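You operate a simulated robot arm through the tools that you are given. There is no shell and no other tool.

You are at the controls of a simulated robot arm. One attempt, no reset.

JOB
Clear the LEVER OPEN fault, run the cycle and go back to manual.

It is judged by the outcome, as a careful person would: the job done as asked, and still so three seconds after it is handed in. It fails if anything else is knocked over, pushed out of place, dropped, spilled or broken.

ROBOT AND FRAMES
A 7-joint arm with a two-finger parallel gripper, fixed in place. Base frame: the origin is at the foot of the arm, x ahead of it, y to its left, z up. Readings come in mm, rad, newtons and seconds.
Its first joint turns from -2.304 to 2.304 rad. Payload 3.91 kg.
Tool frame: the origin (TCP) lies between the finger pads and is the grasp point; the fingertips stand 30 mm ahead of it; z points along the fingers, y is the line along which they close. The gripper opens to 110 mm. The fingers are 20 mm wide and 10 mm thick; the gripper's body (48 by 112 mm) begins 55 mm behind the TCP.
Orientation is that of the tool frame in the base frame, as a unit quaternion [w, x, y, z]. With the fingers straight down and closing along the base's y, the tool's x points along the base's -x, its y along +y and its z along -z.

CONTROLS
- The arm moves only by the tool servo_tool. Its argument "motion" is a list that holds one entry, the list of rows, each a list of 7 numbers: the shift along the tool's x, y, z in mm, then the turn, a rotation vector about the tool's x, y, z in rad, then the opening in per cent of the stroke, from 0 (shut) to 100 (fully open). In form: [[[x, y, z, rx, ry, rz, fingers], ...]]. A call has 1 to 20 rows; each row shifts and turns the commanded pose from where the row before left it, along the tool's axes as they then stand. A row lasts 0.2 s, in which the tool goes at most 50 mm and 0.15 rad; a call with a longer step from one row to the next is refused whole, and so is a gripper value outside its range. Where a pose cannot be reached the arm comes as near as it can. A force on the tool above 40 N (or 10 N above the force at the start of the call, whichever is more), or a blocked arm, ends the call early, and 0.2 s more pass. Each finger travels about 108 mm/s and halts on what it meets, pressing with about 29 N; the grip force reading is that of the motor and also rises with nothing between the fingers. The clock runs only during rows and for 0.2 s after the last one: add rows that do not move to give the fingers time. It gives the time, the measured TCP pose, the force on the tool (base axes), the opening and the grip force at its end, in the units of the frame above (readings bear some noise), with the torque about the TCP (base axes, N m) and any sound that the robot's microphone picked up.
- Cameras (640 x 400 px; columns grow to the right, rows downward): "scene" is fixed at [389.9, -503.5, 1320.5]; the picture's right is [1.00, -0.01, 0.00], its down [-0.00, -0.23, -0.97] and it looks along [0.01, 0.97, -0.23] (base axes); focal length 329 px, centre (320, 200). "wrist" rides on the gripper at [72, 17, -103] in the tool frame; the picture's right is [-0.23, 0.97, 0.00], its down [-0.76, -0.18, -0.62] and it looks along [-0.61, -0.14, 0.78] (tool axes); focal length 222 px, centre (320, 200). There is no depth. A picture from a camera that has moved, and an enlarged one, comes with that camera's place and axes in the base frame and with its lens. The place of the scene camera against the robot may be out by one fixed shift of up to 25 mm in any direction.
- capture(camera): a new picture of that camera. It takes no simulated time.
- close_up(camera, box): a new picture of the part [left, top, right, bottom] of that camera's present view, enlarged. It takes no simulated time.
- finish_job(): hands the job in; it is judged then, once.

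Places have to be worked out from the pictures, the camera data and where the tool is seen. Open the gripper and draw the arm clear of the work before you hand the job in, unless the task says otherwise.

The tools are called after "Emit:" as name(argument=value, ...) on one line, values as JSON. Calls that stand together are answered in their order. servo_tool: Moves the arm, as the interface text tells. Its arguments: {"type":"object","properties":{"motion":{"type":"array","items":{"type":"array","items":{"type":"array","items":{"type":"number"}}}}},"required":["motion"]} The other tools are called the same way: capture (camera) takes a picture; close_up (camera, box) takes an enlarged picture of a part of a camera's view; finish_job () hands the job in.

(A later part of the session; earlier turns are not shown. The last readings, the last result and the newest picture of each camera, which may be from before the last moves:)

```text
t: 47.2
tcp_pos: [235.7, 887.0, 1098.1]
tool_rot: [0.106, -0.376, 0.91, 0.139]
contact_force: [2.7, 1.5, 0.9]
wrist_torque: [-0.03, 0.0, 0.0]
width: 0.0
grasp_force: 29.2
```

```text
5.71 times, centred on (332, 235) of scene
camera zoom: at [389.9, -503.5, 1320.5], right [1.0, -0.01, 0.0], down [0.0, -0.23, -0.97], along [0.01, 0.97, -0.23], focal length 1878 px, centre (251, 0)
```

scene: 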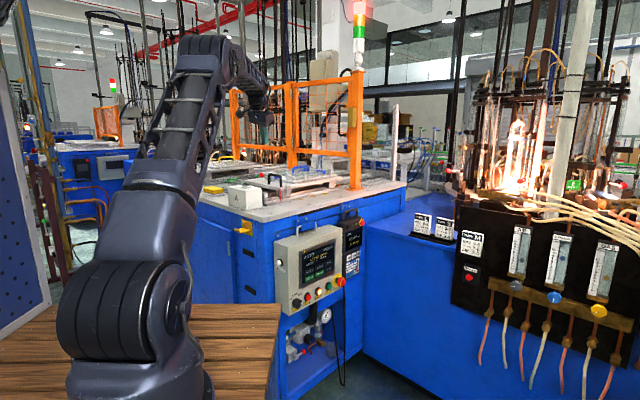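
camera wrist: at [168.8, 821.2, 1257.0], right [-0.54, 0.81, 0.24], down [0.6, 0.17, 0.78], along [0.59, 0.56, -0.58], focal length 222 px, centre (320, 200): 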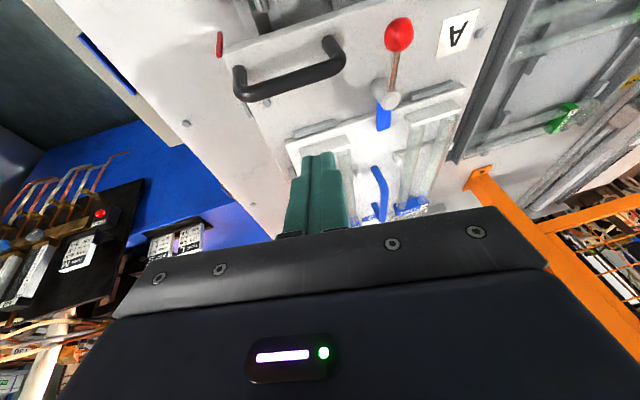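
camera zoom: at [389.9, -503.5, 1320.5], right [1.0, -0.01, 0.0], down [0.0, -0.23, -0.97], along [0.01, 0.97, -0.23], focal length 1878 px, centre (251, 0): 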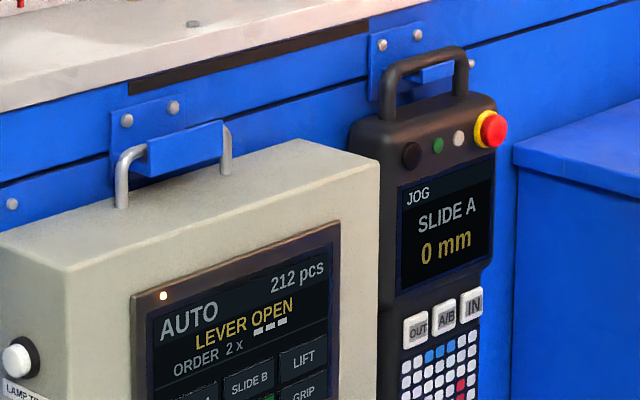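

The display now reads 0 mm, but it may be rounded. I'll compare the pointer against mark 1 using the same zoom as the very first picture.

Emit:
close_up(camera="scene", box=[240, 155, 352, 225])

Emit:
close_up(camera="scene", box=[250, 160, 298, 190])

```text
5.71 times, centred on (296, 190) of scene
camera zoom: at [389.9, -503.5, 1320.5], right [1.0, -0.01, 0.0], down [0.0, -0.23, -0.97], along [0.01, 0.97, -0.23], focal length 1878 px, centre (457, 257)
```

zoom: 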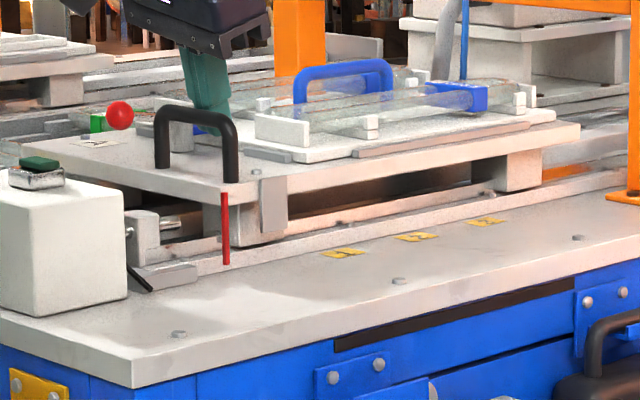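

```text
13.33 times, centred on (274, 175) of scene
camera zoom: at [389.9, -503.5, 1320.5], right [1.0, -0.01, 0.0], down [0.0, -0.23, -0.97], along [0.01, 0.97, -0.23], focal length 4383 px, centre (933, 533)
```

zoom: 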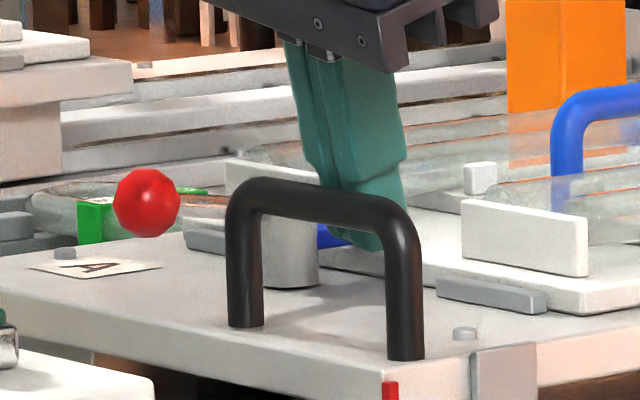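

The slide is back within about 0.5 mm of its original place. I'll nudge a last 0.6 mm, then back the fingers off the bar and retreat up and inward to avoid stretching the arm.

Emit:
servo_tool(motion=[[[0.57, 0.02, -0.18, 0, 0, 0, 0], [0, 0, 0, 0, 0, 0, 0], [-5.7, -0.2, 1.8, 0, 0, 0, 0], [0, 0, 0, 0, 0, 0, 0]]])

Emit:
close_up(camera="scene", box=[250, 160, 298, 190])

Emit:
close_up(camera="scene", box=[300, 200, 364, 270])

```text
t: 48.2
tcp_pos: [239.7, 891.0, 1097.4]
tool_rot: [0.107, -0.376, 0.91, 0.139]
contact_force: [0.1, 1.0, -0.3]
wrist_torque: [-0.03, -0.04, -0.01]
width: 0.0
grasp_force: 29.0
```

```text
13.33 times, centred on (274, 175) of scene
camera zoom: at [389.9, -503.5, 1320.5], right [1.0, -0.01, 0.0], down [0.0, -0.23, -0.97], along [0.01, 0.97, -0.23], focal length 4383 px, centre (933, 533)
```

zoom: 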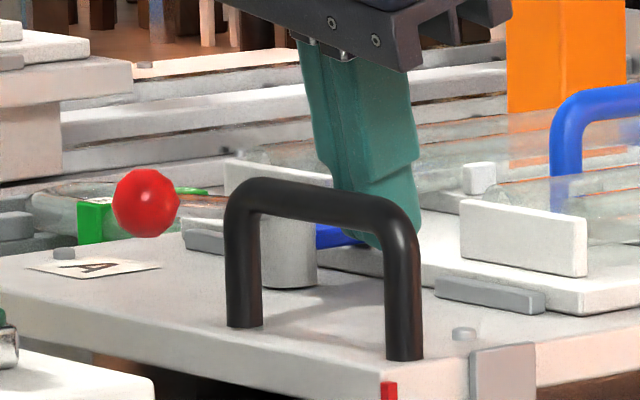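

```text
5.71 times, centred on (332, 235) of scene
camera zoom: at [389.9, -503.5, 1320.5], right [1.0, -0.01, 0.0], down [0.0, -0.23, -0.97], along [0.01, 0.97, -0.23], focal length 1878 px, centre (251, 0)
```

zoom: 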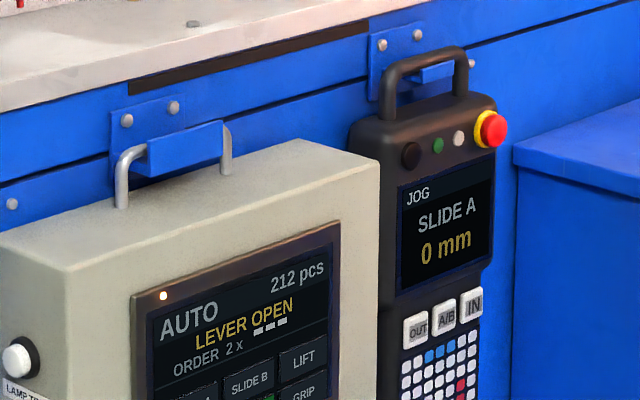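

The slide matches its starting position exactly and the display reads 0 mm. I'll lift clear and move back inward and right, to free space above the control panel's front.

Emit:
servo_tool(motion=[[[-6.75, 3.9, -21.2, 0, 0, 0, 0], [-6.75, 3.9, -21.2, 0, 0, 0, 0], [-6.75, 3.9, -21.2, 0, 0, 0, 0], [-6.75, 3.9, -21.2, 0, 0, 0, 0], [11.3, -34.9, -17.2, 0, 0, 0, 0], [11.3, -34.9, -17.2, 0, 0, 0, 0], [11.3, -34.9, -17.2, 0, 0, 0, 0], [11.3, -34.9, -17.2, 0, 0, 0, 0], [11.3, -34.9, -17.2, 0, 0, 0, 0], [11.3, -34.9, -17.2, 0, 0, 0, 0], [11.3, -34.9, -17.2, 0, 0, 0, 0], [11.3, -34.9, -17.2, 0, 0, 0, 0], [11.3, -34.9, -17.2, 0, 0, 0, 0], [0, 0, 0, 0, 0, 0, 0]]])

Emit:
capture(camera="wrist")

Emit:
capture(camera="scene")

```text
t: 51.2
tcp_pos: [379.8, 559.4, 1248.6]
tool_rot: [0.107, -0.377, 0.909, 0.139]
contact_force: [0.6, 0.8, 0.3]
wrist_torque: [0.02, -0.01, -0.02]
width: 0.0
grasp_force: 28.9
```

```text
taken
camera wrist: at [307.9, 490.0, 1325.5], right [-0.54, 0.81, 0.24], down [0.6, 0.17, 0.78], along [0.59, 0.56, -0.58], focal length 222 px, centre (320, 200)
```

wrist: 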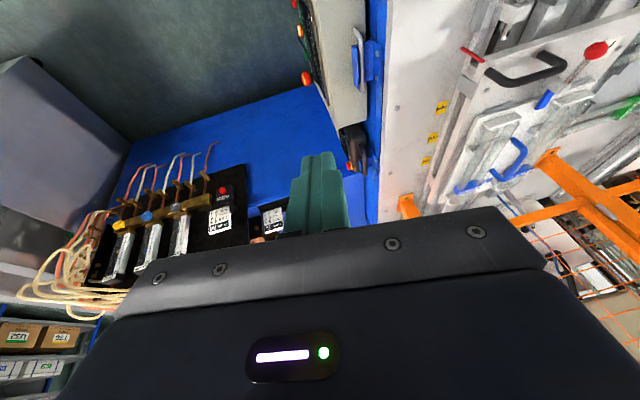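

```text
taken
```

scene: 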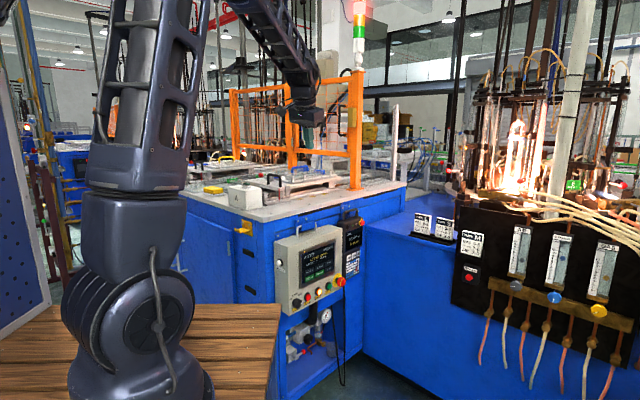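

From the two views I place the E-stop near (510, 772, 642), with START, RESET, STOP and MODE along the row at z ≈ 652. RESET is about (416, 678). I'll now turn the tool in free space to point horizontally into the panel, camera side up.

Emit:
servo_tool(motion=[[[0, 0, 0, -0.0574, 0.0812, 0.0942, 0], [0, 0, 0, -0.0574, 0.0812, 0.0942, 0], [0, 0, 0, -0.0574, 0.0812, 0.0942, 0], [0, 0, 0, -0.0574, 0.0812, 0.0942, 0], [0, 0, 0, -0.0574, 0.0812, 0.0942, 0], [0, 0, 0, -0.0574, 0.0812, 0.0942, 0], [0, 0, 0, -0.0574, 0.0812, 0.0942, 0], [0, 0, 0, -0.0574, 0.0812, 0.0942, 0], [0, 0, 0, -0.0574, 0.0812, 0.0942, 0], [0, 0, 0, -0.0574, 0.0812, 0.0942, 0], [0, 0, 0, -0.0574, 0.0812, 0.0942, 0], [0, 0, 0, -0.0574, 0.0812, 0.0942, 0], [0, 0, 0, -0.0574, 0.0812, 0.0942, 0], [0, 0, 0, -0.0574, 0.0812, 0.0942, 0], [0, 0, 0, -0.0574, 0.0812, 0.0942, 0], [0, 0, 0, -0.0574, 0.0812, 0.0942, 0], [0, 0, 0, 0, 0, 0, 0]]])

Emit:
capture(camera="wrist")

Emit:
capture(camera="scene")

```text
t: 54.8
tcp_pos: [380.3, 559.2, 1249.2]
tool_rot: [0.656, -0.271, -0.651, -0.269]
contact_force: [-0.5, 0.1, 0.6]
wrist_torque: [-0.04, -0.02, -0.01]
width: 0.1
grasp_force: 29.7
```

```text
taken
camera wrist: at [465.3, 498.8, 1319.4], right [0.69, 0.69, -0.23], down [0.31, -0.57, -0.76], along [-0.66, 0.45, -0.6], focal length 222 px, centre (320, 200)
```

wrist: 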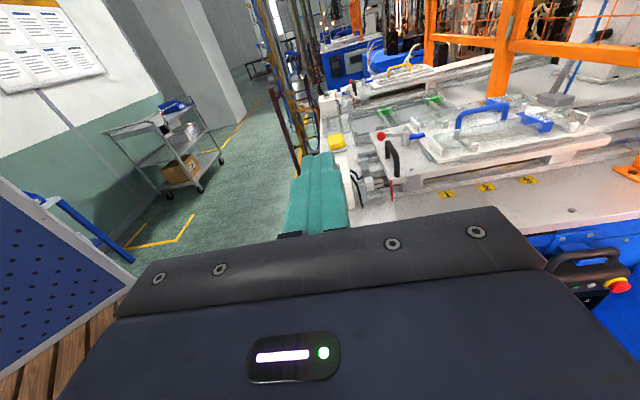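

```text
taken
```

scene: 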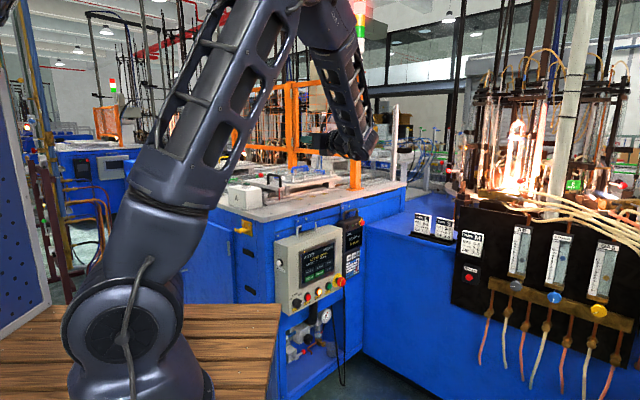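

The orientation is reached cleanly. I'll back off from the panel plane and descend in front of it, stopping at z ≈ 800 to look at the panel.

Emit:
servo_tool(motion=[[[0, 18.3, -43, 0, 0, 0, 0], [0, 18.3, -43, 0, 0, 0, 0], [0, 18.3, -43, 0, 0, 0, 0], [-45, 0, 0, 0, 0, 0, 0], [-45, 0, 0, 0, 0, 0, 0], [-45, 0, 0, 0, 0, 0, 0], [-45, 0, 0, 0, 0, 0, 0], [-45, 0, 0, 0, 0, 0, 0], [-45, 0, 0, 0, 0, 0, 0], [-45, 0, 0, 0, 0, 0, 0], [-45, 0, 0, 0, 0, 0, 0], [-45, 0, 0, 0, 0, 0, 0], [0, 0, 0, 0, 0, 0, 0]]])

Emit:
capture(camera="wrist")

Emit:
capture(camera="scene")

```text
t: 57.6
tcp_pos: [507.3, 507.0, 841.9]
tool_rot: [0.656, -0.271, -0.651, -0.27]
contact_force: [-0.3, 0.0, -0.7]
wrist_torque: [-0.03, 0.0, -0.02]
width: 0.0
grasp_force: 29.5
```

```text
taken
camera wrist: at [592.5, 446.3, 913.2], right [0.69, 0.69, -0.23], down [0.31, -0.57, -0.76], along [-0.66, 0.45, -0.6], focal length 222 px, centre (320, 200)
```

wrist: 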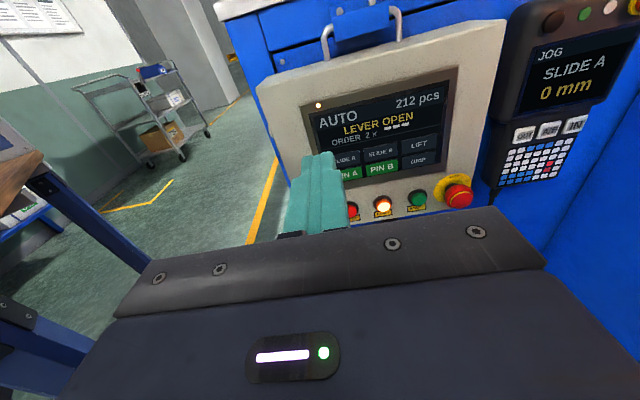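

```text
taken
```

scene: 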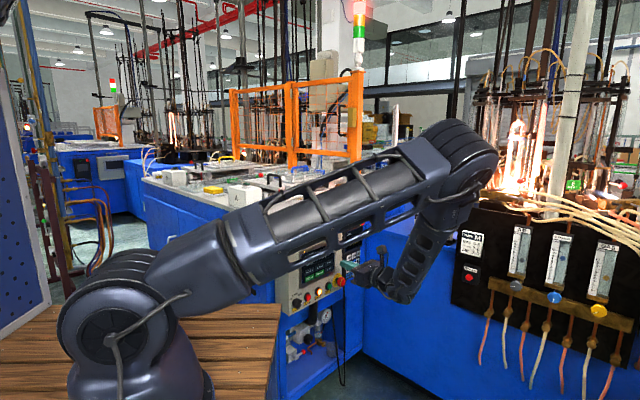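

The panel is in clear view, with RESET lit and the slide at 0 mm. The elbow has swung right but is far from the gas panel. I'll zoom in to locate the buttons and the selector.

Emit:
close_up(camera="wrist", box=[320, 110, 480, 210])

Emit:
close_up(camera="wrist", box=[240, 0, 560, 200])

Emit:
close_up(camera="scene", box=[280, 230, 440, 330])

```text
4.00 times, centred on (400, 160) of wrist
camera zoom: at [592.5, 446.3, 913.2], right [0.69, 0.69, -0.23], down [0.31, -0.57, -0.76], along [-0.66, 0.45, -0.6], focal length 888 px, centre (0, 360)
```

zoom: 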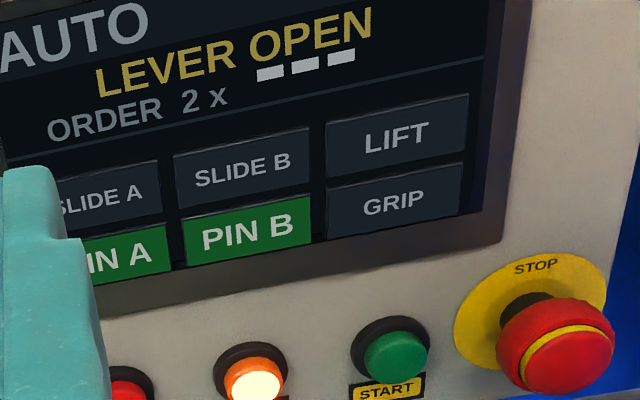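

```text
2.00 times, centred on (400, 100) of wrist
camera zoom: at [592.5, 446.3, 913.2], right [0.69, 0.69, -0.23], down [0.31, -0.57, -0.76], along [-0.66, 0.45, -0.6], focal length 444 px, centre (160, 400)
```

zoom: 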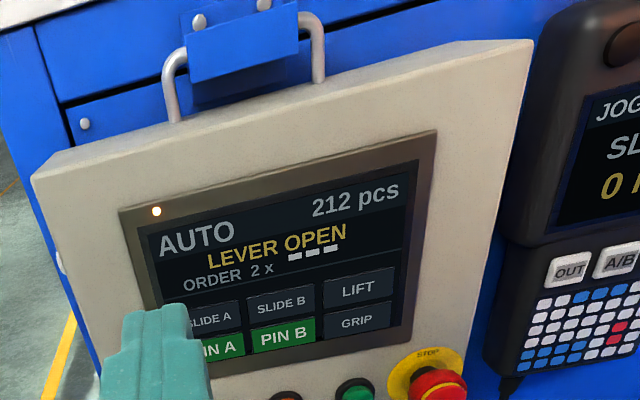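

```text
4.00 times, centred on (360, 280) of scene
camera zoom: at [389.9, -503.5, 1320.5], right [1.0, -0.01, 0.0], down [0.0, -0.23, -0.97], along [0.01, 0.97, -0.23], focal length 1315 px, centre (160, -120)
```

zoom: 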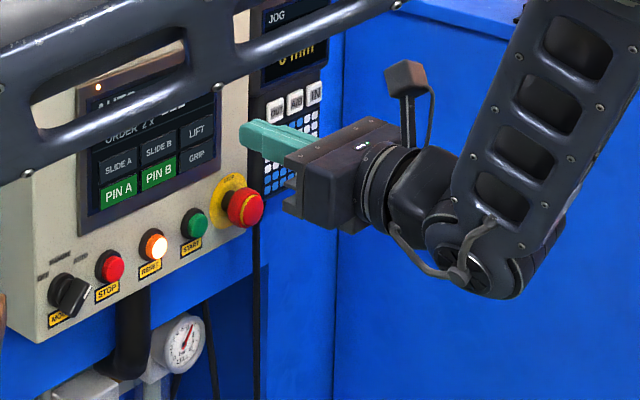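

RESET and START estimates agree on z ≈ 650. I'll move down and sideways to roughly face RESET, with a large standoff, to get a second view for triangulation.

Emit:
servo_tool(motion=[[[-30, 17, 0, 0, 0, 0, 0], [-30, 17, 0, 0, 0, 0, 0], [-30, 17, 0, 0, 0, 0, 0], [-30, 17, 0, 0, 0, 0, 0], [0, 0, 0, 0, 0, 0, 0]]])

Emit:
capture(camera="wrist")

Emit:
close_up(camera="wrist", box=[200, 80, 440, 230])

Emit:
capture(camera="scene")

```text
t: 58.8
tcp_pos: [553.9, 556.6, 721.0]
tool_rot: [0.656, -0.271, -0.651, -0.269]
contact_force: [-0.6, 0.5, -0.4]
wrist_torque: [0.01, -0.03, 0.05]
width: 0.0
grasp_force: 29.2
```

```text
taken
camera wrist: at [639.0, 494.8, 792.4], right [0.69, 0.69, -0.23], down [0.31, -0.57, -0.76], along [-0.66, 0.45, -0.6], focal length 222 px, centre (320, 200)
```

wrist: 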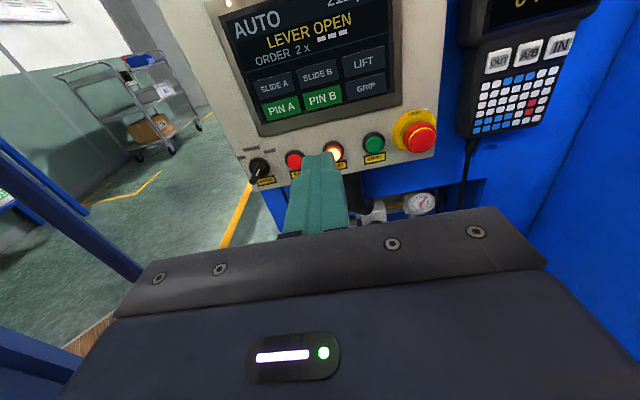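

```text
2.67 times, centred on (320, 155) of wrist
camera zoom: at [639.0, 494.8, 792.4], right [0.69, 0.69, -0.23], down [0.31, -0.57, -0.76], along [-0.66, 0.45, -0.6], focal length 592 px, centre (320, 320)
```

zoom: 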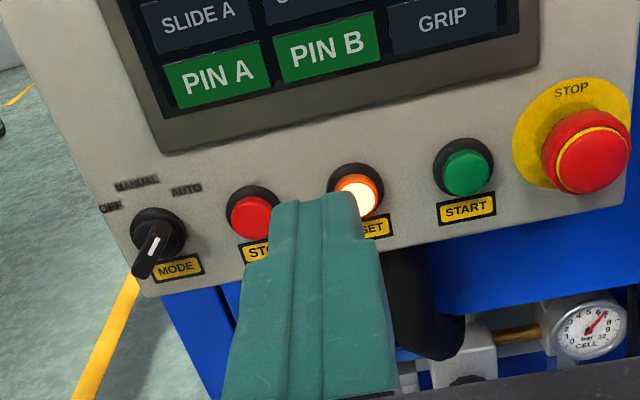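

```text
taken
```

scene: 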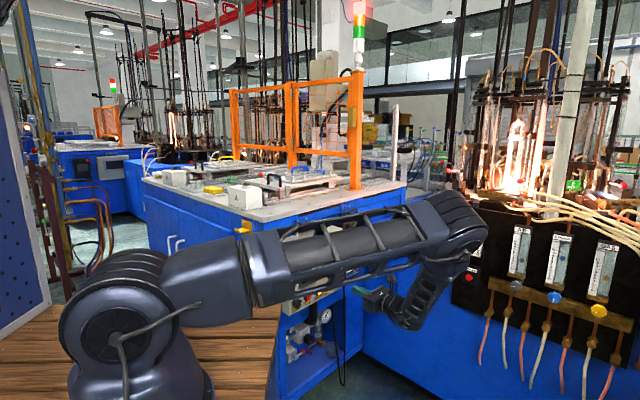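

Triangulation gives RESET at u = 788, v = 193, z = 641, with a uniform 60 mm spacing: MODE 668, STOP 727, START 848, E-stop 909. I'll line up with RESET and advance to about 25 mm short of it.

Emit:
servo_tool(motion=[[[-26.7, 0.8, 0, 0, 0, 0, 0], [-26.7, 0.8, 0, 0, 0, 0, 0], [-26.7, 0.8, 0, 0, 0, 0, 0], [0, 0, 35, 0, 0, 0, 0], [0, 0, 35, 0, 0, 0, 0], [0, 0, 35, 0, 0, 0, 0], [0, 0, 32, 0, 0, 0, 0], [0, 0, 0, 0, 0, 0, 0]]])

Emit:
capture(camera="wrist")

Emit:
close_up(camera="wrist", box=[240, 80, 400, 180])

Emit:
close_up(camera="scene", box=[260, 220, 420, 340])

```text
t: 60.6
tcp_pos: [457.6, 654.3, 644.4]
tool_rot: [0.656, -0.271, -0.651, -0.27]
contact_force: [-0.1, 0.6, -0.5]
wrist_torque: [0.02, 0.03, -0.01]
width: 0.0
grasp_force: 28.6
```

```text
taken
camera wrist: at [543.4, 593.5, 715.1], right [0.69, 0.69, -0.23], down [0.31, -0.57, -0.76], along [-0.66, 0.45, -0.6], focal length 222 px, centre (320, 200)
```

wrist: 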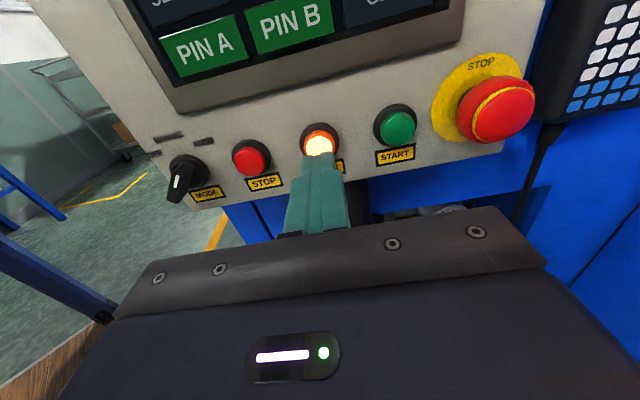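

```text
4.00 times, centred on (320, 130) of wrist
camera zoom: at [543.4, 593.5, 715.1], right [0.69, 0.69, -0.23], down [0.31, -0.57, -0.76], along [-0.66, 0.45, -0.6], focal length 888 px, centre (320, 480)
```

zoom: 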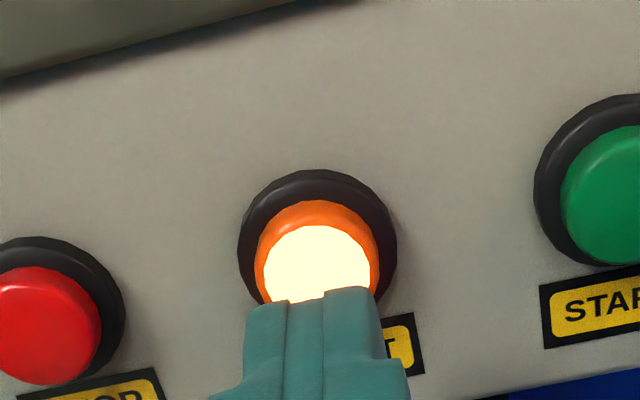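

```text
3.33 times, centred on (340, 280) of scene
camera zoom: at [389.9, -503.5, 1320.5], right [1.0, -0.01, 0.0], down [0.0, -0.23, -0.97], along [0.01, 0.97, -0.23], focal length 1096 px, centre (253, -67)
```

zoom: 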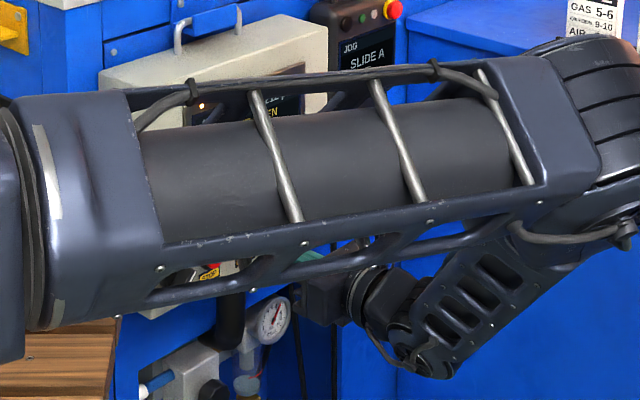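

The fingertips are centred on RESET, about 25 mm away. I'll press with small steps to about 4 mm of travel, hold briefly and look at the readings.

Emit:
servo_tool(motion=[[[0, 0, 10, 0, 0, 0, 0], [-1, 0.5, 10, 0, 0, 0, 0], [0, 0, 3, 0, 0, 0, 0], [0, 0, 2, 0, 0, 0, 0], [0, 0, 2, 0, 0, 0, 0], [0, 0, 2, 0, 0, 0, 0], [0, 0, 0, 0, 0, 0, 0]]])

Emit:
close_up(camera="wrist", box=[200, 0, 440, 180])

Emit:
close_up(camera="scene", box=[260, 220, 420, 340])

```text
t: 62.2
tcp_pos: [438.1, 674.7, 642.7]
tool_rot: [0.655, -0.272, -0.651, -0.27]
contact_force: [-0.2, -0.7, -0.4]
wrist_torque: [0.02, 0.02, 0.02]
width: 0.0
grasp_force: 29.4
```

```text
2.22 times, centred on (320, 90) of wrist
camera zoom: at [523.9, 614.6, 713.5], right [0.69, 0.69, -0.23], down [0.31, -0.57, -0.76], along [-0.66, 0.45, -0.6], focal length 494 px, centre (320, 444)
```

zoom: 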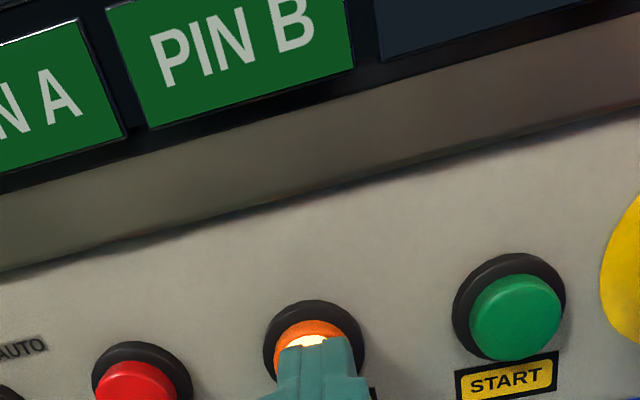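

```text
3.33 times, centred on (340, 280) of scene
camera zoom: at [389.9, -503.5, 1320.5], right [1.0, -0.01, 0.0], down [0.0, -0.23, -0.97], along [0.01, 0.97, -0.23], focal length 1096 px, centre (253, -67)
```

zoom: 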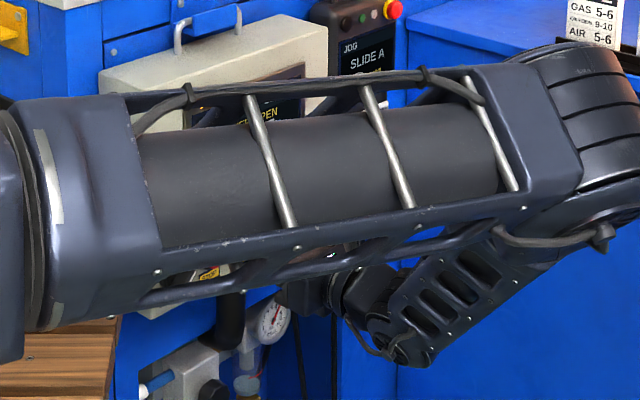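

No contact yet, so the lens face is slightly deeper than estimated. I'll continue in 1.5 mm steps.

Emit:
servo_tool(motion=[[[0, 0, 1.5, 0, 0, 0, 0], [0, 0, 1.5, 0, 0, 0, 0], [0, 0, 1.5, 0, 0, 0, 0], [0, 0, 1.5, 0, 0, 0, 0], [0, 0, 0, 0, 0, 0, 0]]])

Emit:
close_up(camera="wrist", box=[240, 100, 400, 200])

```text
t: 63.4
tcp_pos: [434.6, 677.6, 643.1]
tool_rot: [0.656, -0.272, -0.65, -0.27]
contact_force: [12.9, -20.8, 5.8]
wrist_torque: [0.1, 0.07, 0.24]
width: 0.2
grasp_force: 29.5
heard: click
```

```text
4.00 times, centred on (320, 150) of wrist
camera zoom: at [520.4, 618.2, 713.3], right [0.69, 0.69, -0.23], down [0.31, -0.57, -0.76], along [-0.66, 0.45, -0.6], focal length 888 px, centre (320, 400)
```

zoom: 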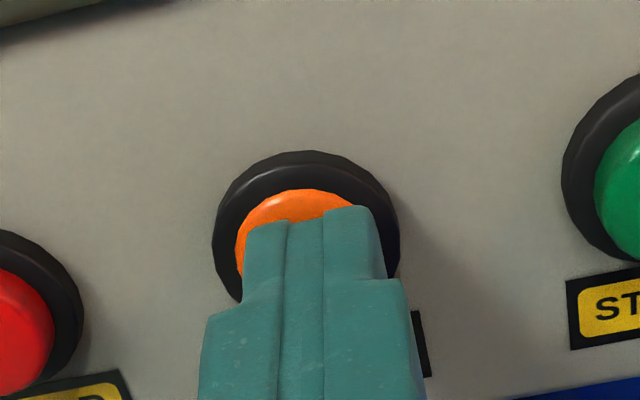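

A click was heard and the RESET lamp went out. I'll back off 150 mm and read the screen.

Emit:
servo_tool(motion=[[[0, 0, -5, 0, 0, 0, 0], [0, 0, -15, 0, 0, 0, 0], [0, 0, -30, 0, 0, 0, 0], [0, 0, -40, 0, 0, 0, 0], [10, 0, -40, 0, 0, 0, 0], [20, 0, -20, 0, 0, 0, 0], [0, 0, 0, 0, 0, 0, 0]]])

Emit:
capture(camera="wrist")

Emit:
capture(camera="scene")

Emit:
close_up(camera="scene", box=[180, 130, 400, 260])

```text
t: 65.0
tcp_pos: [542.5, 572.1, 671.8]
tool_rot: [0.656, -0.27, -0.651, -0.269]
contact_force: [-0.1, 1.1, 0.3]
wrist_torque: [-0.01, -0.02, 0.02]
width: 0.0
grasp_force: 28.8
```

```text
taken
camera wrist: at [626.2, 512.7, 742.0], right [0.69, 0.69, -0.23], down [0.31, -0.57, -0.76], along [-0.66, 0.45, -0.6], focal length 222 px, centre (320, 200)
```

wrist: 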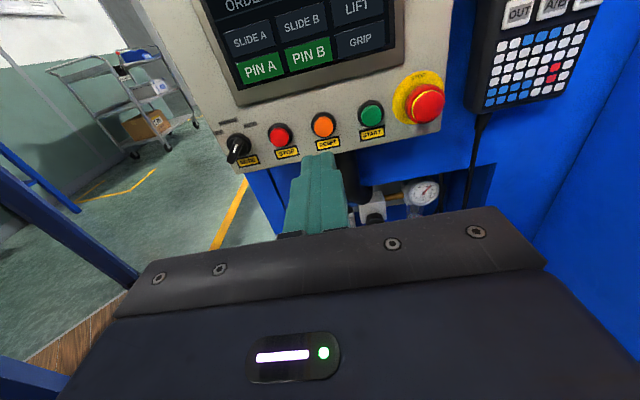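

```text
taken
```

scene: 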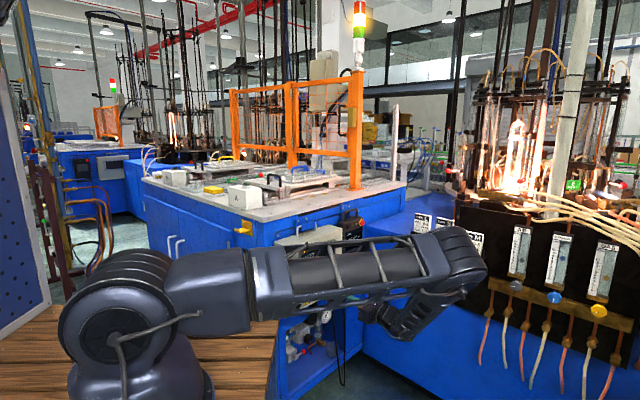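

```text
2.91 times, centred on (290, 195) of scene
camera zoom: at [389.9, -503.5, 1320.5], right [1.0, -0.01, 0.0], down [0.0, -0.23, -0.97], along [0.01, 0.97, -0.23], focal length 956 px, centre (407, 214)
```

zoom: 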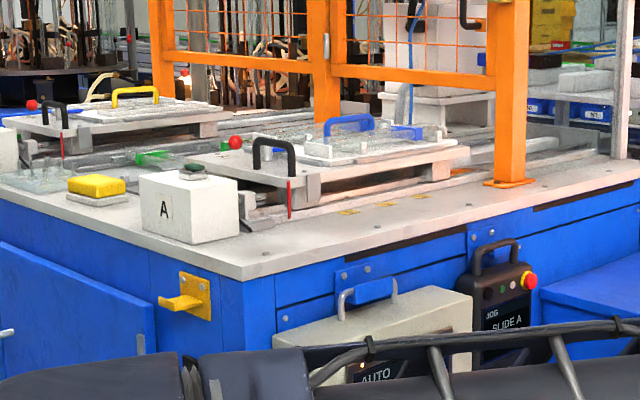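

The beacon turned from red to amber and RESET is dark. I'll rise to read the whole screen before starting.

Emit:
servo_tool(motion=[[[40, 0, -10, 0, 0, 0, 0], [40, 0, -10, 0, 0, 0, 0], [40, 0, -5, 0, 0, 0, 0], [40, 0, 0, 0, 0, 0, 0], [0, 0, 0, 0, 0, 0, 0]]])

Emit:
capture(camera="wrist")

Emit:
close_up(camera="wrist", box=[200, 0, 520, 200])

```text
t: 66.2
tcp_pos: [558.5, 555.1, 832.1]
tool_rot: [0.656, -0.271, -0.651, -0.27]
contact_force: [0.1, 0.6, -0.9]
wrist_torque: [0.01, -0.03, 0.01]
width: 0.0
grasp_force: 29.1
```

```text
taken
camera wrist: at [644.3, 495.2, 902.0], right [0.69, 0.69, -0.23], down [0.31, -0.57, -0.76], along [-0.66, 0.45, -0.6], focal length 222 px, centre (320, 200)
```

wrist: 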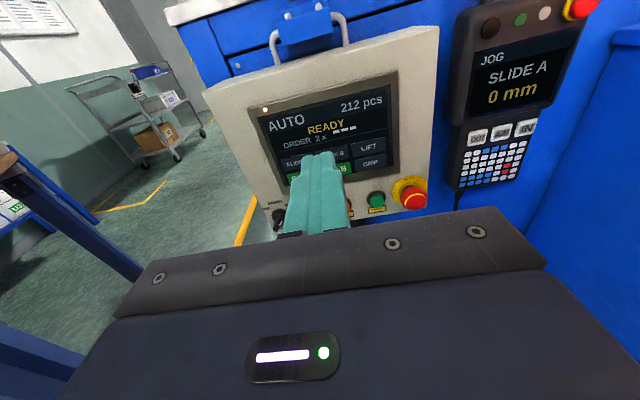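

```text
2.00 times, centred on (360, 100) of wrist
camera zoom: at [644.3, 495.2, 902.0], right [0.69, 0.69, -0.23], down [0.31, -0.57, -0.76], along [-0.66, 0.45, -0.6], focal length 444 px, centre (240, 400)
```

zoom: 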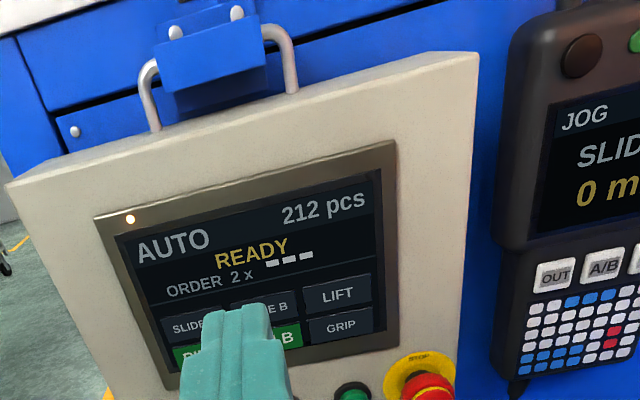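

The screen reads READY. I'll line up with START (u = 848, z = 640) and approach to about 25 mm short.

Emit:
servo_tool(motion=[[[-48, 15.2, 0, 0, 0, 0, 0], [-48, 15.2, 0, 0, 0, 0, 0], [-47.5, 15.2, 0, 0, 0, 0, 0], [-47.5, 15.2, 0, 0, 0, 0, 0], [0, 0, 36, 0, 0, 0, 0], [0, 0, 36, 0, 0, 0, 0], [0, 0, 36, 0, 0, 0, 0], [0, 0, 36, 0, 0, 0, 0], [0, 0, 0, 0, 0, 0, 0]]])

Emit:
capture(camera="wrist")

Emit:
close_up(camera="wrist", box=[240, 80, 400, 180])

```text
refused: row 1 steps farther than a row can; nothing moved
```

```text
taken
camera wrist: at [644.3, 495.2, 902.0], right [0.69, 0.69, -0.23], down [0.31, -0.57, -0.76], along [-0.66, 0.45, -0.6], focal length 222 px, centre (320, 200)
```

wrist: 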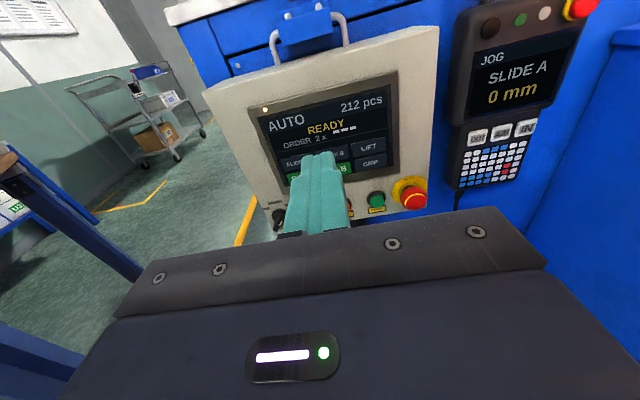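

```text
4.00 times, centred on (320, 130) of wrist
camera zoom: at [644.3, 495.2, 902.0], right [0.69, 0.69, -0.23], down [0.31, -0.57, -0.76], along [-0.66, 0.45, -0.6], focal length 888 px, centre (320, 480)
```

zoom: 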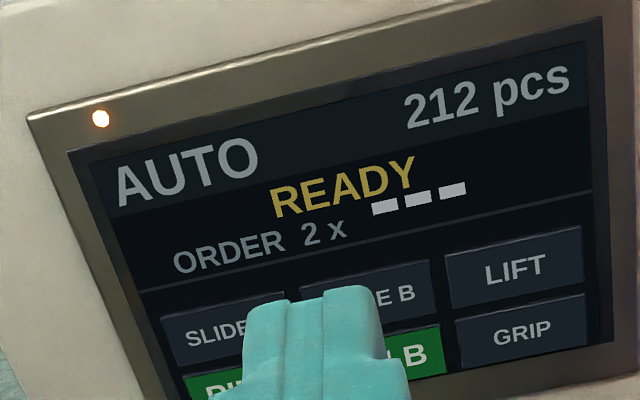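

The step was slightly too long and was refused; nothing moved. I'll repeat it with smaller rows.

Emit:
servo_tool(motion=[[[-38, 12.2, 0, 0, 0, 0, 0], [-38, 12.2, 0, 0, 0, 0, 0], [-38, 12.2, 0, 0, 0, 0, 0], [-38, 12.2, 0, 0, 0, 0, 0], [-39, 12.2, 0, 0, 0, 0, 0], [0, 0, 36, 0, 0, 0, 0], [0, 0, 36, 0, 0, 0, 0], [0, 0, 36, 0, 0, 0, 0], [0, 0, 36, 0, 0, 0, 0], [0, 0, 0, 0, 0, 0, 0]]])

Emit:
capture(camera="wrist")

Emit:
close_up(camera="wrist", box=[240, 80, 400, 180])

```text
t: 68.4
tcp_pos: [498.1, 699.9, 641.3]
tool_rot: [0.656, -0.27, -0.651, -0.269]
contact_force: [-0.4, 0.1, 0.3]
wrist_torque: [0.0, -0.01, 0.0]
width: 0.2
grasp_force: 29.5
```

```text
taken
camera wrist: at [584.2, 639.7, 711.7], right [0.69, 0.69, -0.23], down [0.31, -0.57, -0.76], along [-0.66, 0.45, -0.6], focal length 222 px, centre (320, 200)
```

wrist: 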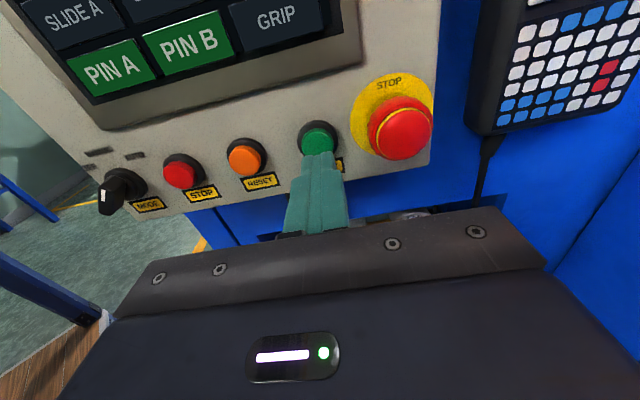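

```text
4.00 times, centred on (320, 130) of wrist
camera zoom: at [584.2, 639.7, 711.7], right [0.69, 0.69, -0.23], down [0.31, -0.57, -0.76], along [-0.66, 0.45, -0.6], focal length 888 px, centre (320, 480)
```

zoom: 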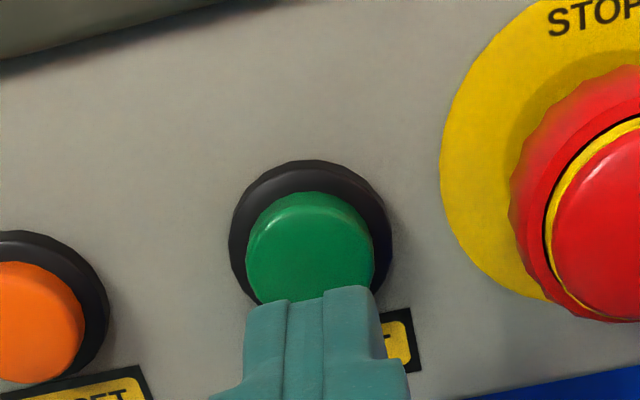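

The fingers are centred on START and well clear of the E-stop. I'll press it the same way: fast to about 4 mm short, then fine steps.

Emit:
servo_tool(motion=[[[0, 0, 10, 0, 0, 0, 0], [0, 0, 10, 0, 0, 0, 0], [0, 0, 5, 0, 0, 0, 0], [0, 0, 1.5, 0, 0, 0, 0], [0, 0, 1.5, 0, 0, 0, 0], [0, 0, 1.5, 0, 0, 0, 0], [0, 0, 1.5, 0, 0, 0, 0], [0, 0, 0, 0, 0, 0, 0]]])

Emit:
close_up(camera="wrist", box=[200, 0, 440, 180])

Emit:
capture(camera="scene")

```text
t: 70.2
tcp_pos: [478.6, 720.8, 642.3]
tool_rot: [0.655, -0.27, -0.652, -0.269]
contact_force: [11.2, -21.8, 3.2]
wrist_torque: [0.1, 0.05, 0.27]
width: 0.0
grasp_force: 28.9
heard: click
```

```text
2.22 times, centred on (320, 90) of wrist
camera zoom: at [563.5, 661.2, 712.1], right [0.69, 0.69, -0.23], down [0.31, -0.57, -0.76], along [-0.66, 0.45, -0.6], focal length 494 px, centre (320, 444)
```

zoom: 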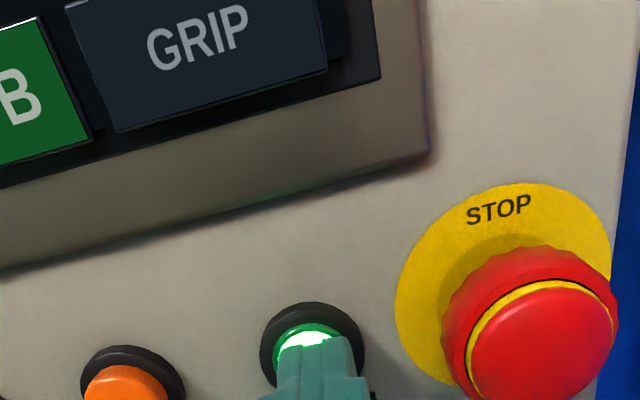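

```text
taken
```

scene: 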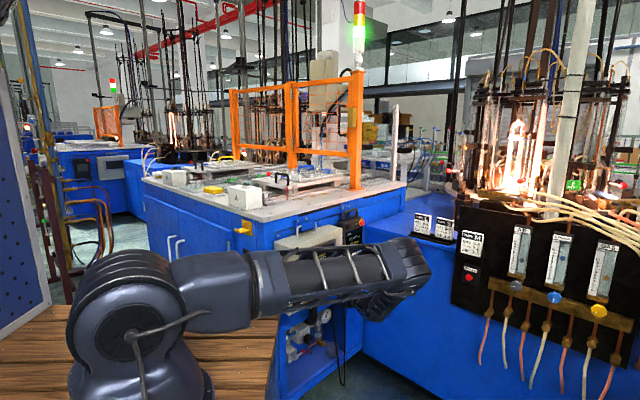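

START is lit and the beacon is green, so the cycle is running. I'll back off, rise to see the screen and let the cycle finish.

Emit:
servo_tool(motion=[[[0, 0, -5, 0, 0, 0, 0], [0, 0, -15, 0, 0, 0, 0], [0, 0, -35, 0, 0, 0, 0], [0, 0, -40, 0, 0, 0, 0], [20, -10, -35, 0, 0, 0, 0], [35, -15, -20, 0, 0, 0, 0], [40, -15, -20, 0, 0, 0, 0], [40, -15, 0, 0, 0, 0, 0], [40, -15, 0, 0, 0, 0, 0], [0, 0, 0, 0, 0, 0, 0]]])

Emit:
capture(camera="wrist")

Emit:
close_up(camera="wrist", box=[240, 0, 560, 200])

Emit:
close_up(camera="scene", box=[180, 80, 420, 230])

```text
t: 72.4
tcp_pos: [550.3, 552.6, 816.4]
tool_rot: [0.656, -0.271, -0.651, -0.27]
contact_force: [-0.2, -0.1, -0.1]
wrist_torque: [0.02, 0.02, 0.04]
width: 0.0
grasp_force: 28.6
```

```text
taken
camera wrist: at [635.1, 491.8, 886.4], right [0.69, 0.69, -0.23], down [0.31, -0.57, -0.76], along [-0.66, 0.45, -0.6], focal length 222 px, centre (320, 200)
```

wrist: 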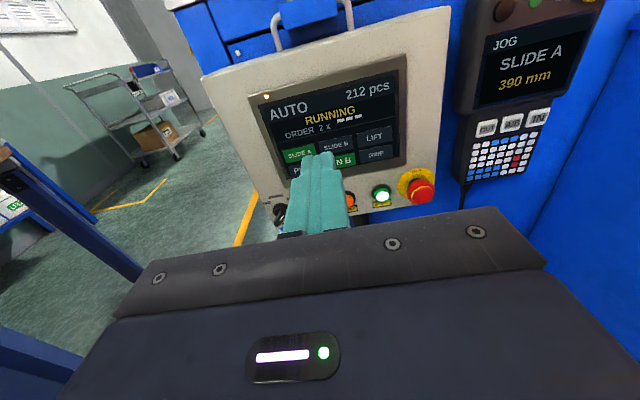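

```text
2.00 times, centred on (400, 100) of wrist
camera zoom: at [635.1, 491.8, 886.4], right [0.69, 0.69, -0.23], down [0.31, -0.57, -0.76], along [-0.66, 0.45, -0.6], focal length 444 px, centre (160, 400)
```

zoom: 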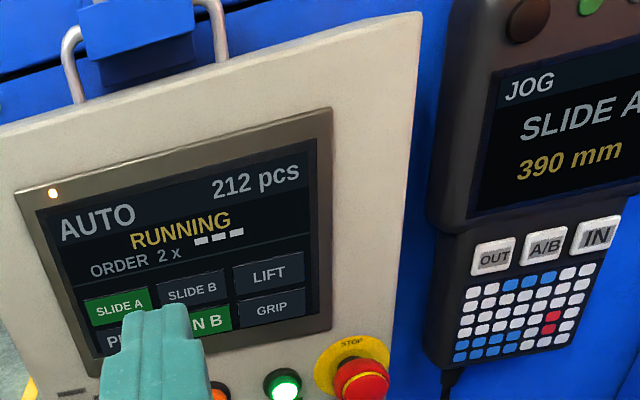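

```text
2.67 times, centred on (300, 155) of scene
camera zoom: at [389.9, -503.5, 1320.5], right [1.0, -0.01, 0.0], down [0.0, -0.23, -0.97], along [0.01, 0.97, -0.23], focal length 877 px, centre (373, 320)
```

zoom: 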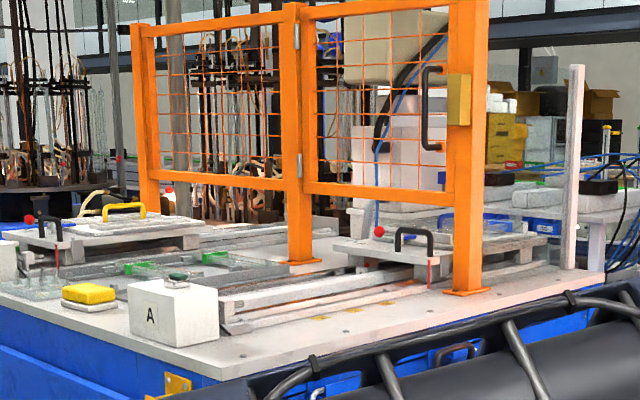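

The cycle is running and slide A has travelled in to 390 mm. I'll hold still and wait for it to complete.

Emit:
servo_tool(motion=[[[0, 0, 0, 0, 0, 0, 0], [0, 0, 0, 0, 0, 0, 0], [0, 0, 0, 0, 0, 0, 0], [0, 0, 0, 0, 0, 0, 0], [0, 0, 0, 0, 0, 0, 0], [0, 0, 0, 0, 0, 0, 0], [0, 0, 0, 0, 0, 0, 0], [0, 0, 0, 0, 0, 0, 0], [0, 0, 0, 0, 0, 0, 0], [0, 0, 0, 0, 0, 0, 0], [0, 0, 0, 0, 0, 0, 0], [0, 0, 0, 0, 0, 0, 0], [0, 0, 0, 0, 0, 0, 0], [0, 0, 0, 0, 0, 0, 0], [0, 0, 0, 0, 0, 0, 0]]])

Emit:
close_up(camera="wrist", box=[240, 0, 560, 200])

Emit:
close_up(camera="scene", box=[180, 80, 420, 230])

```text
t: 75.6
tcp_pos: [549.0, 551.6, 815.9]
tool_rot: [0.656, -0.272, -0.651, -0.27]
contact_force: [0.1, -0.6, 0.6]
wrist_torque: [0.01, 0.01, 0.0]
width: 0.1
grasp_force: 28.5
```

```text
2.00 times, centred on (400, 100) of wrist
camera zoom: at [635.1, 492.0, 886.1], right [0.69, 0.69, -0.23], down [0.31, -0.57, -0.76], along [-0.66, 0.45, -0.6], focal length 444 px, centre (160, 400)
```

zoom: 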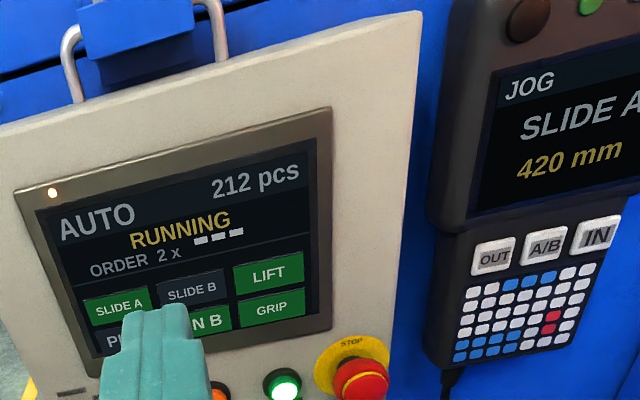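

```text
2.67 times, centred on (300, 155) of scene
camera zoom: at [389.9, -503.5, 1320.5], right [1.0, -0.01, 0.0], down [0.0, -0.23, -0.97], along [0.01, 0.97, -0.23], focal length 877 px, centre (373, 320)
```

zoom: 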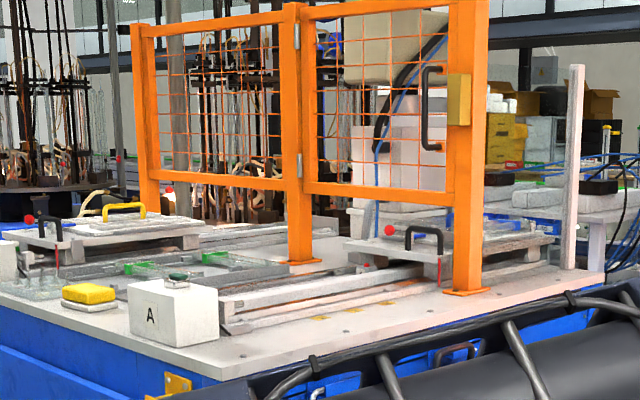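

LIFT and GRIP are now active and the cycle is still running, so I'll keep waiting.

Emit:
servo_tool(motion=[[[0, 0, 0, 0, 0, 0, 0], [0, 0, 0, 0, 0, 0, 0], [0, 0, 0, 0, 0, 0, 0], [0, 0, 0, 0, 0, 0, 0], [0, 0, 0, 0, 0, 0, 0], [0, 0, 0, 0, 0, 0, 0], [0, 0, 0, 0, 0, 0, 0], [0, 0, 0, 0, 0, 0, 0], [0, 0, 0, 0, 0, 0, 0], [0, 0, 0, 0, 0, 0, 0], [0, 0, 0, 0, 0, 0, 0], [0, 0, 0, 0, 0, 0, 0], [0, 0, 0, 0, 0, 0, 0], [0, 0, 0, 0, 0, 0, 0], [0, 0, 0, 0, 0, 0, 0], [0, 0, 0, 0, 0, 0, 0], [0, 0, 0, 0, 0, 0, 0], [0, 0, 0, 0, 0, 0, 0], [0, 0, 0, 0, 0, 0, 0], [0, 0, 0, 0, 0, 0, 0]]])

Emit:
close_up(camera="wrist", box=[240, 0, 560, 200])

Emit:
close_up(camera="scene", box=[180, 0, 420, 230])

```text
t: 79.8
tcp_pos: [549.6, 551.9, 815.4]
tool_rot: [0.656, -0.271, -0.651, -0.27]
contact_force: [-0.4, 0.6, -0.4]
wrist_torque: [0.02, -0.03, -0.02]
width: 0.1
grasp_force: 29.2
```

```text
2.00 times, centred on (400, 100) of wrist
camera zoom: at [635.1, 492.0, 886.1], right [0.69, 0.69, -0.23], down [0.31, -0.57, -0.76], along [-0.66, 0.45, -0.6], focal length 444 px, centre (160, 400)
```

zoom: 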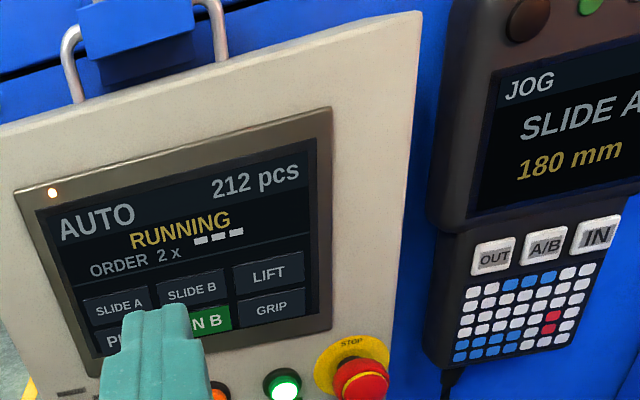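

```text
1.74 times, centred on (300, 115) of scene
camera zoom: at [389.9, -503.5, 1320.5], right [1.0, -0.01, 0.0], down [0.0, -0.23, -0.97], along [0.01, 0.97, -0.23], focal length 572 px, centre (355, 348)
```

zoom: 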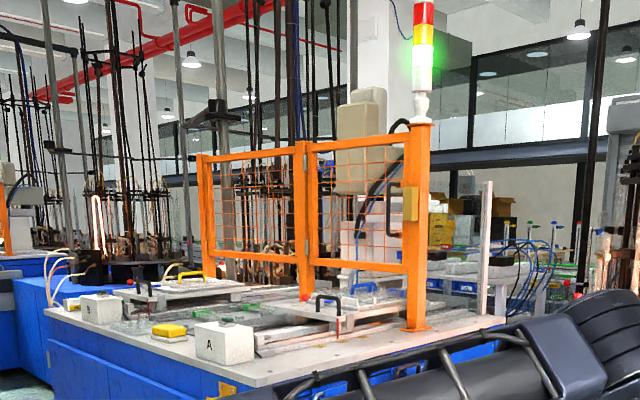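

Slide A is coming back and reads 180 mm. I'll wait for it to return and for the count to update.

Emit:
servo_tool(motion=[[[0, 0, 0, 0, 0, 0, 0], [0, 0, 0, 0, 0, 0, 0], [0, 0, 0, 0, 0, 0, 0], [0, 0, 0, 0, 0, 0, 0], [0, 0, 0, 0, 0, 0, 0], [0, 0, 0, 0, 0, 0, 0], [0, 0, 0, 0, 0, 0, 0], [0, 0, 0, 0, 0, 0, 0], [0, 0, 0, 0, 0, 0, 0], [0, 0, 0, 0, 0, 0, 0], [0, 0, 0, 0, 0, 0, 0], [0, 0, 0, 0, 0, 0, 0], [0, 0, 0, 0, 0, 0, 0], [0, 0, 0, 0, 0, 0, 0], [0, 0, 0, 0, 0, 0, 0]]])

Emit:
close_up(camera="wrist", box=[240, 0, 560, 200])

Emit:
close_up(camera="scene", box=[180, 0, 420, 230])

```text
t: 83.0
tcp_pos: [550.0, 552.1, 815.2]
tool_rot: [0.656, -0.271, -0.651, -0.269]
contact_force: [0.1, -0.2, 0.5]
wrist_torque: [-0.01, -0.05, -0.01]
width: 0.1
grasp_force: 29.8
```

```text
2.00 times, centred on (400, 100) of wrist
camera zoom: at [635.1, 492.1, 886.1], right [0.69, 0.69, -0.23], down [0.31, -0.57, -0.76], along [-0.66, 0.45, -0.6], focal length 444 px, centre (160, 400)
```

zoom: 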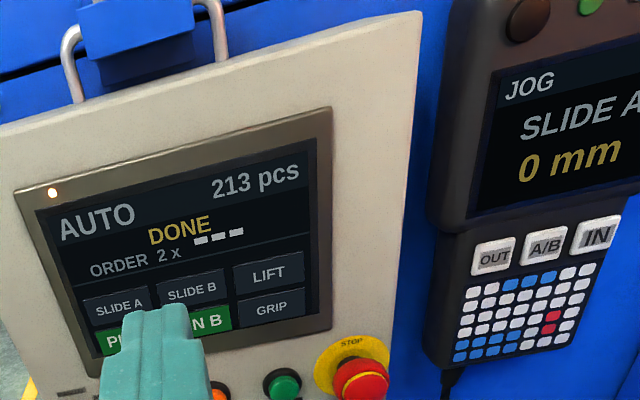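

```text
1.74 times, centred on (300, 115) of scene
camera zoom: at [389.9, -503.5, 1320.5], right [1.0, -0.01, 0.0], down [0.0, -0.23, -0.97], along [0.01, 0.97, -0.23], focal length 572 px, centre (355, 348)
```

zoom: 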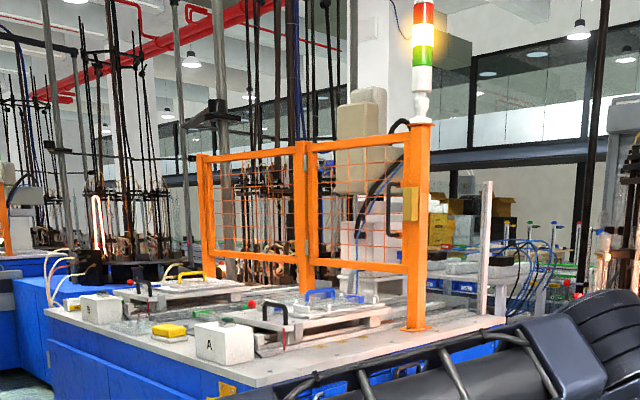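

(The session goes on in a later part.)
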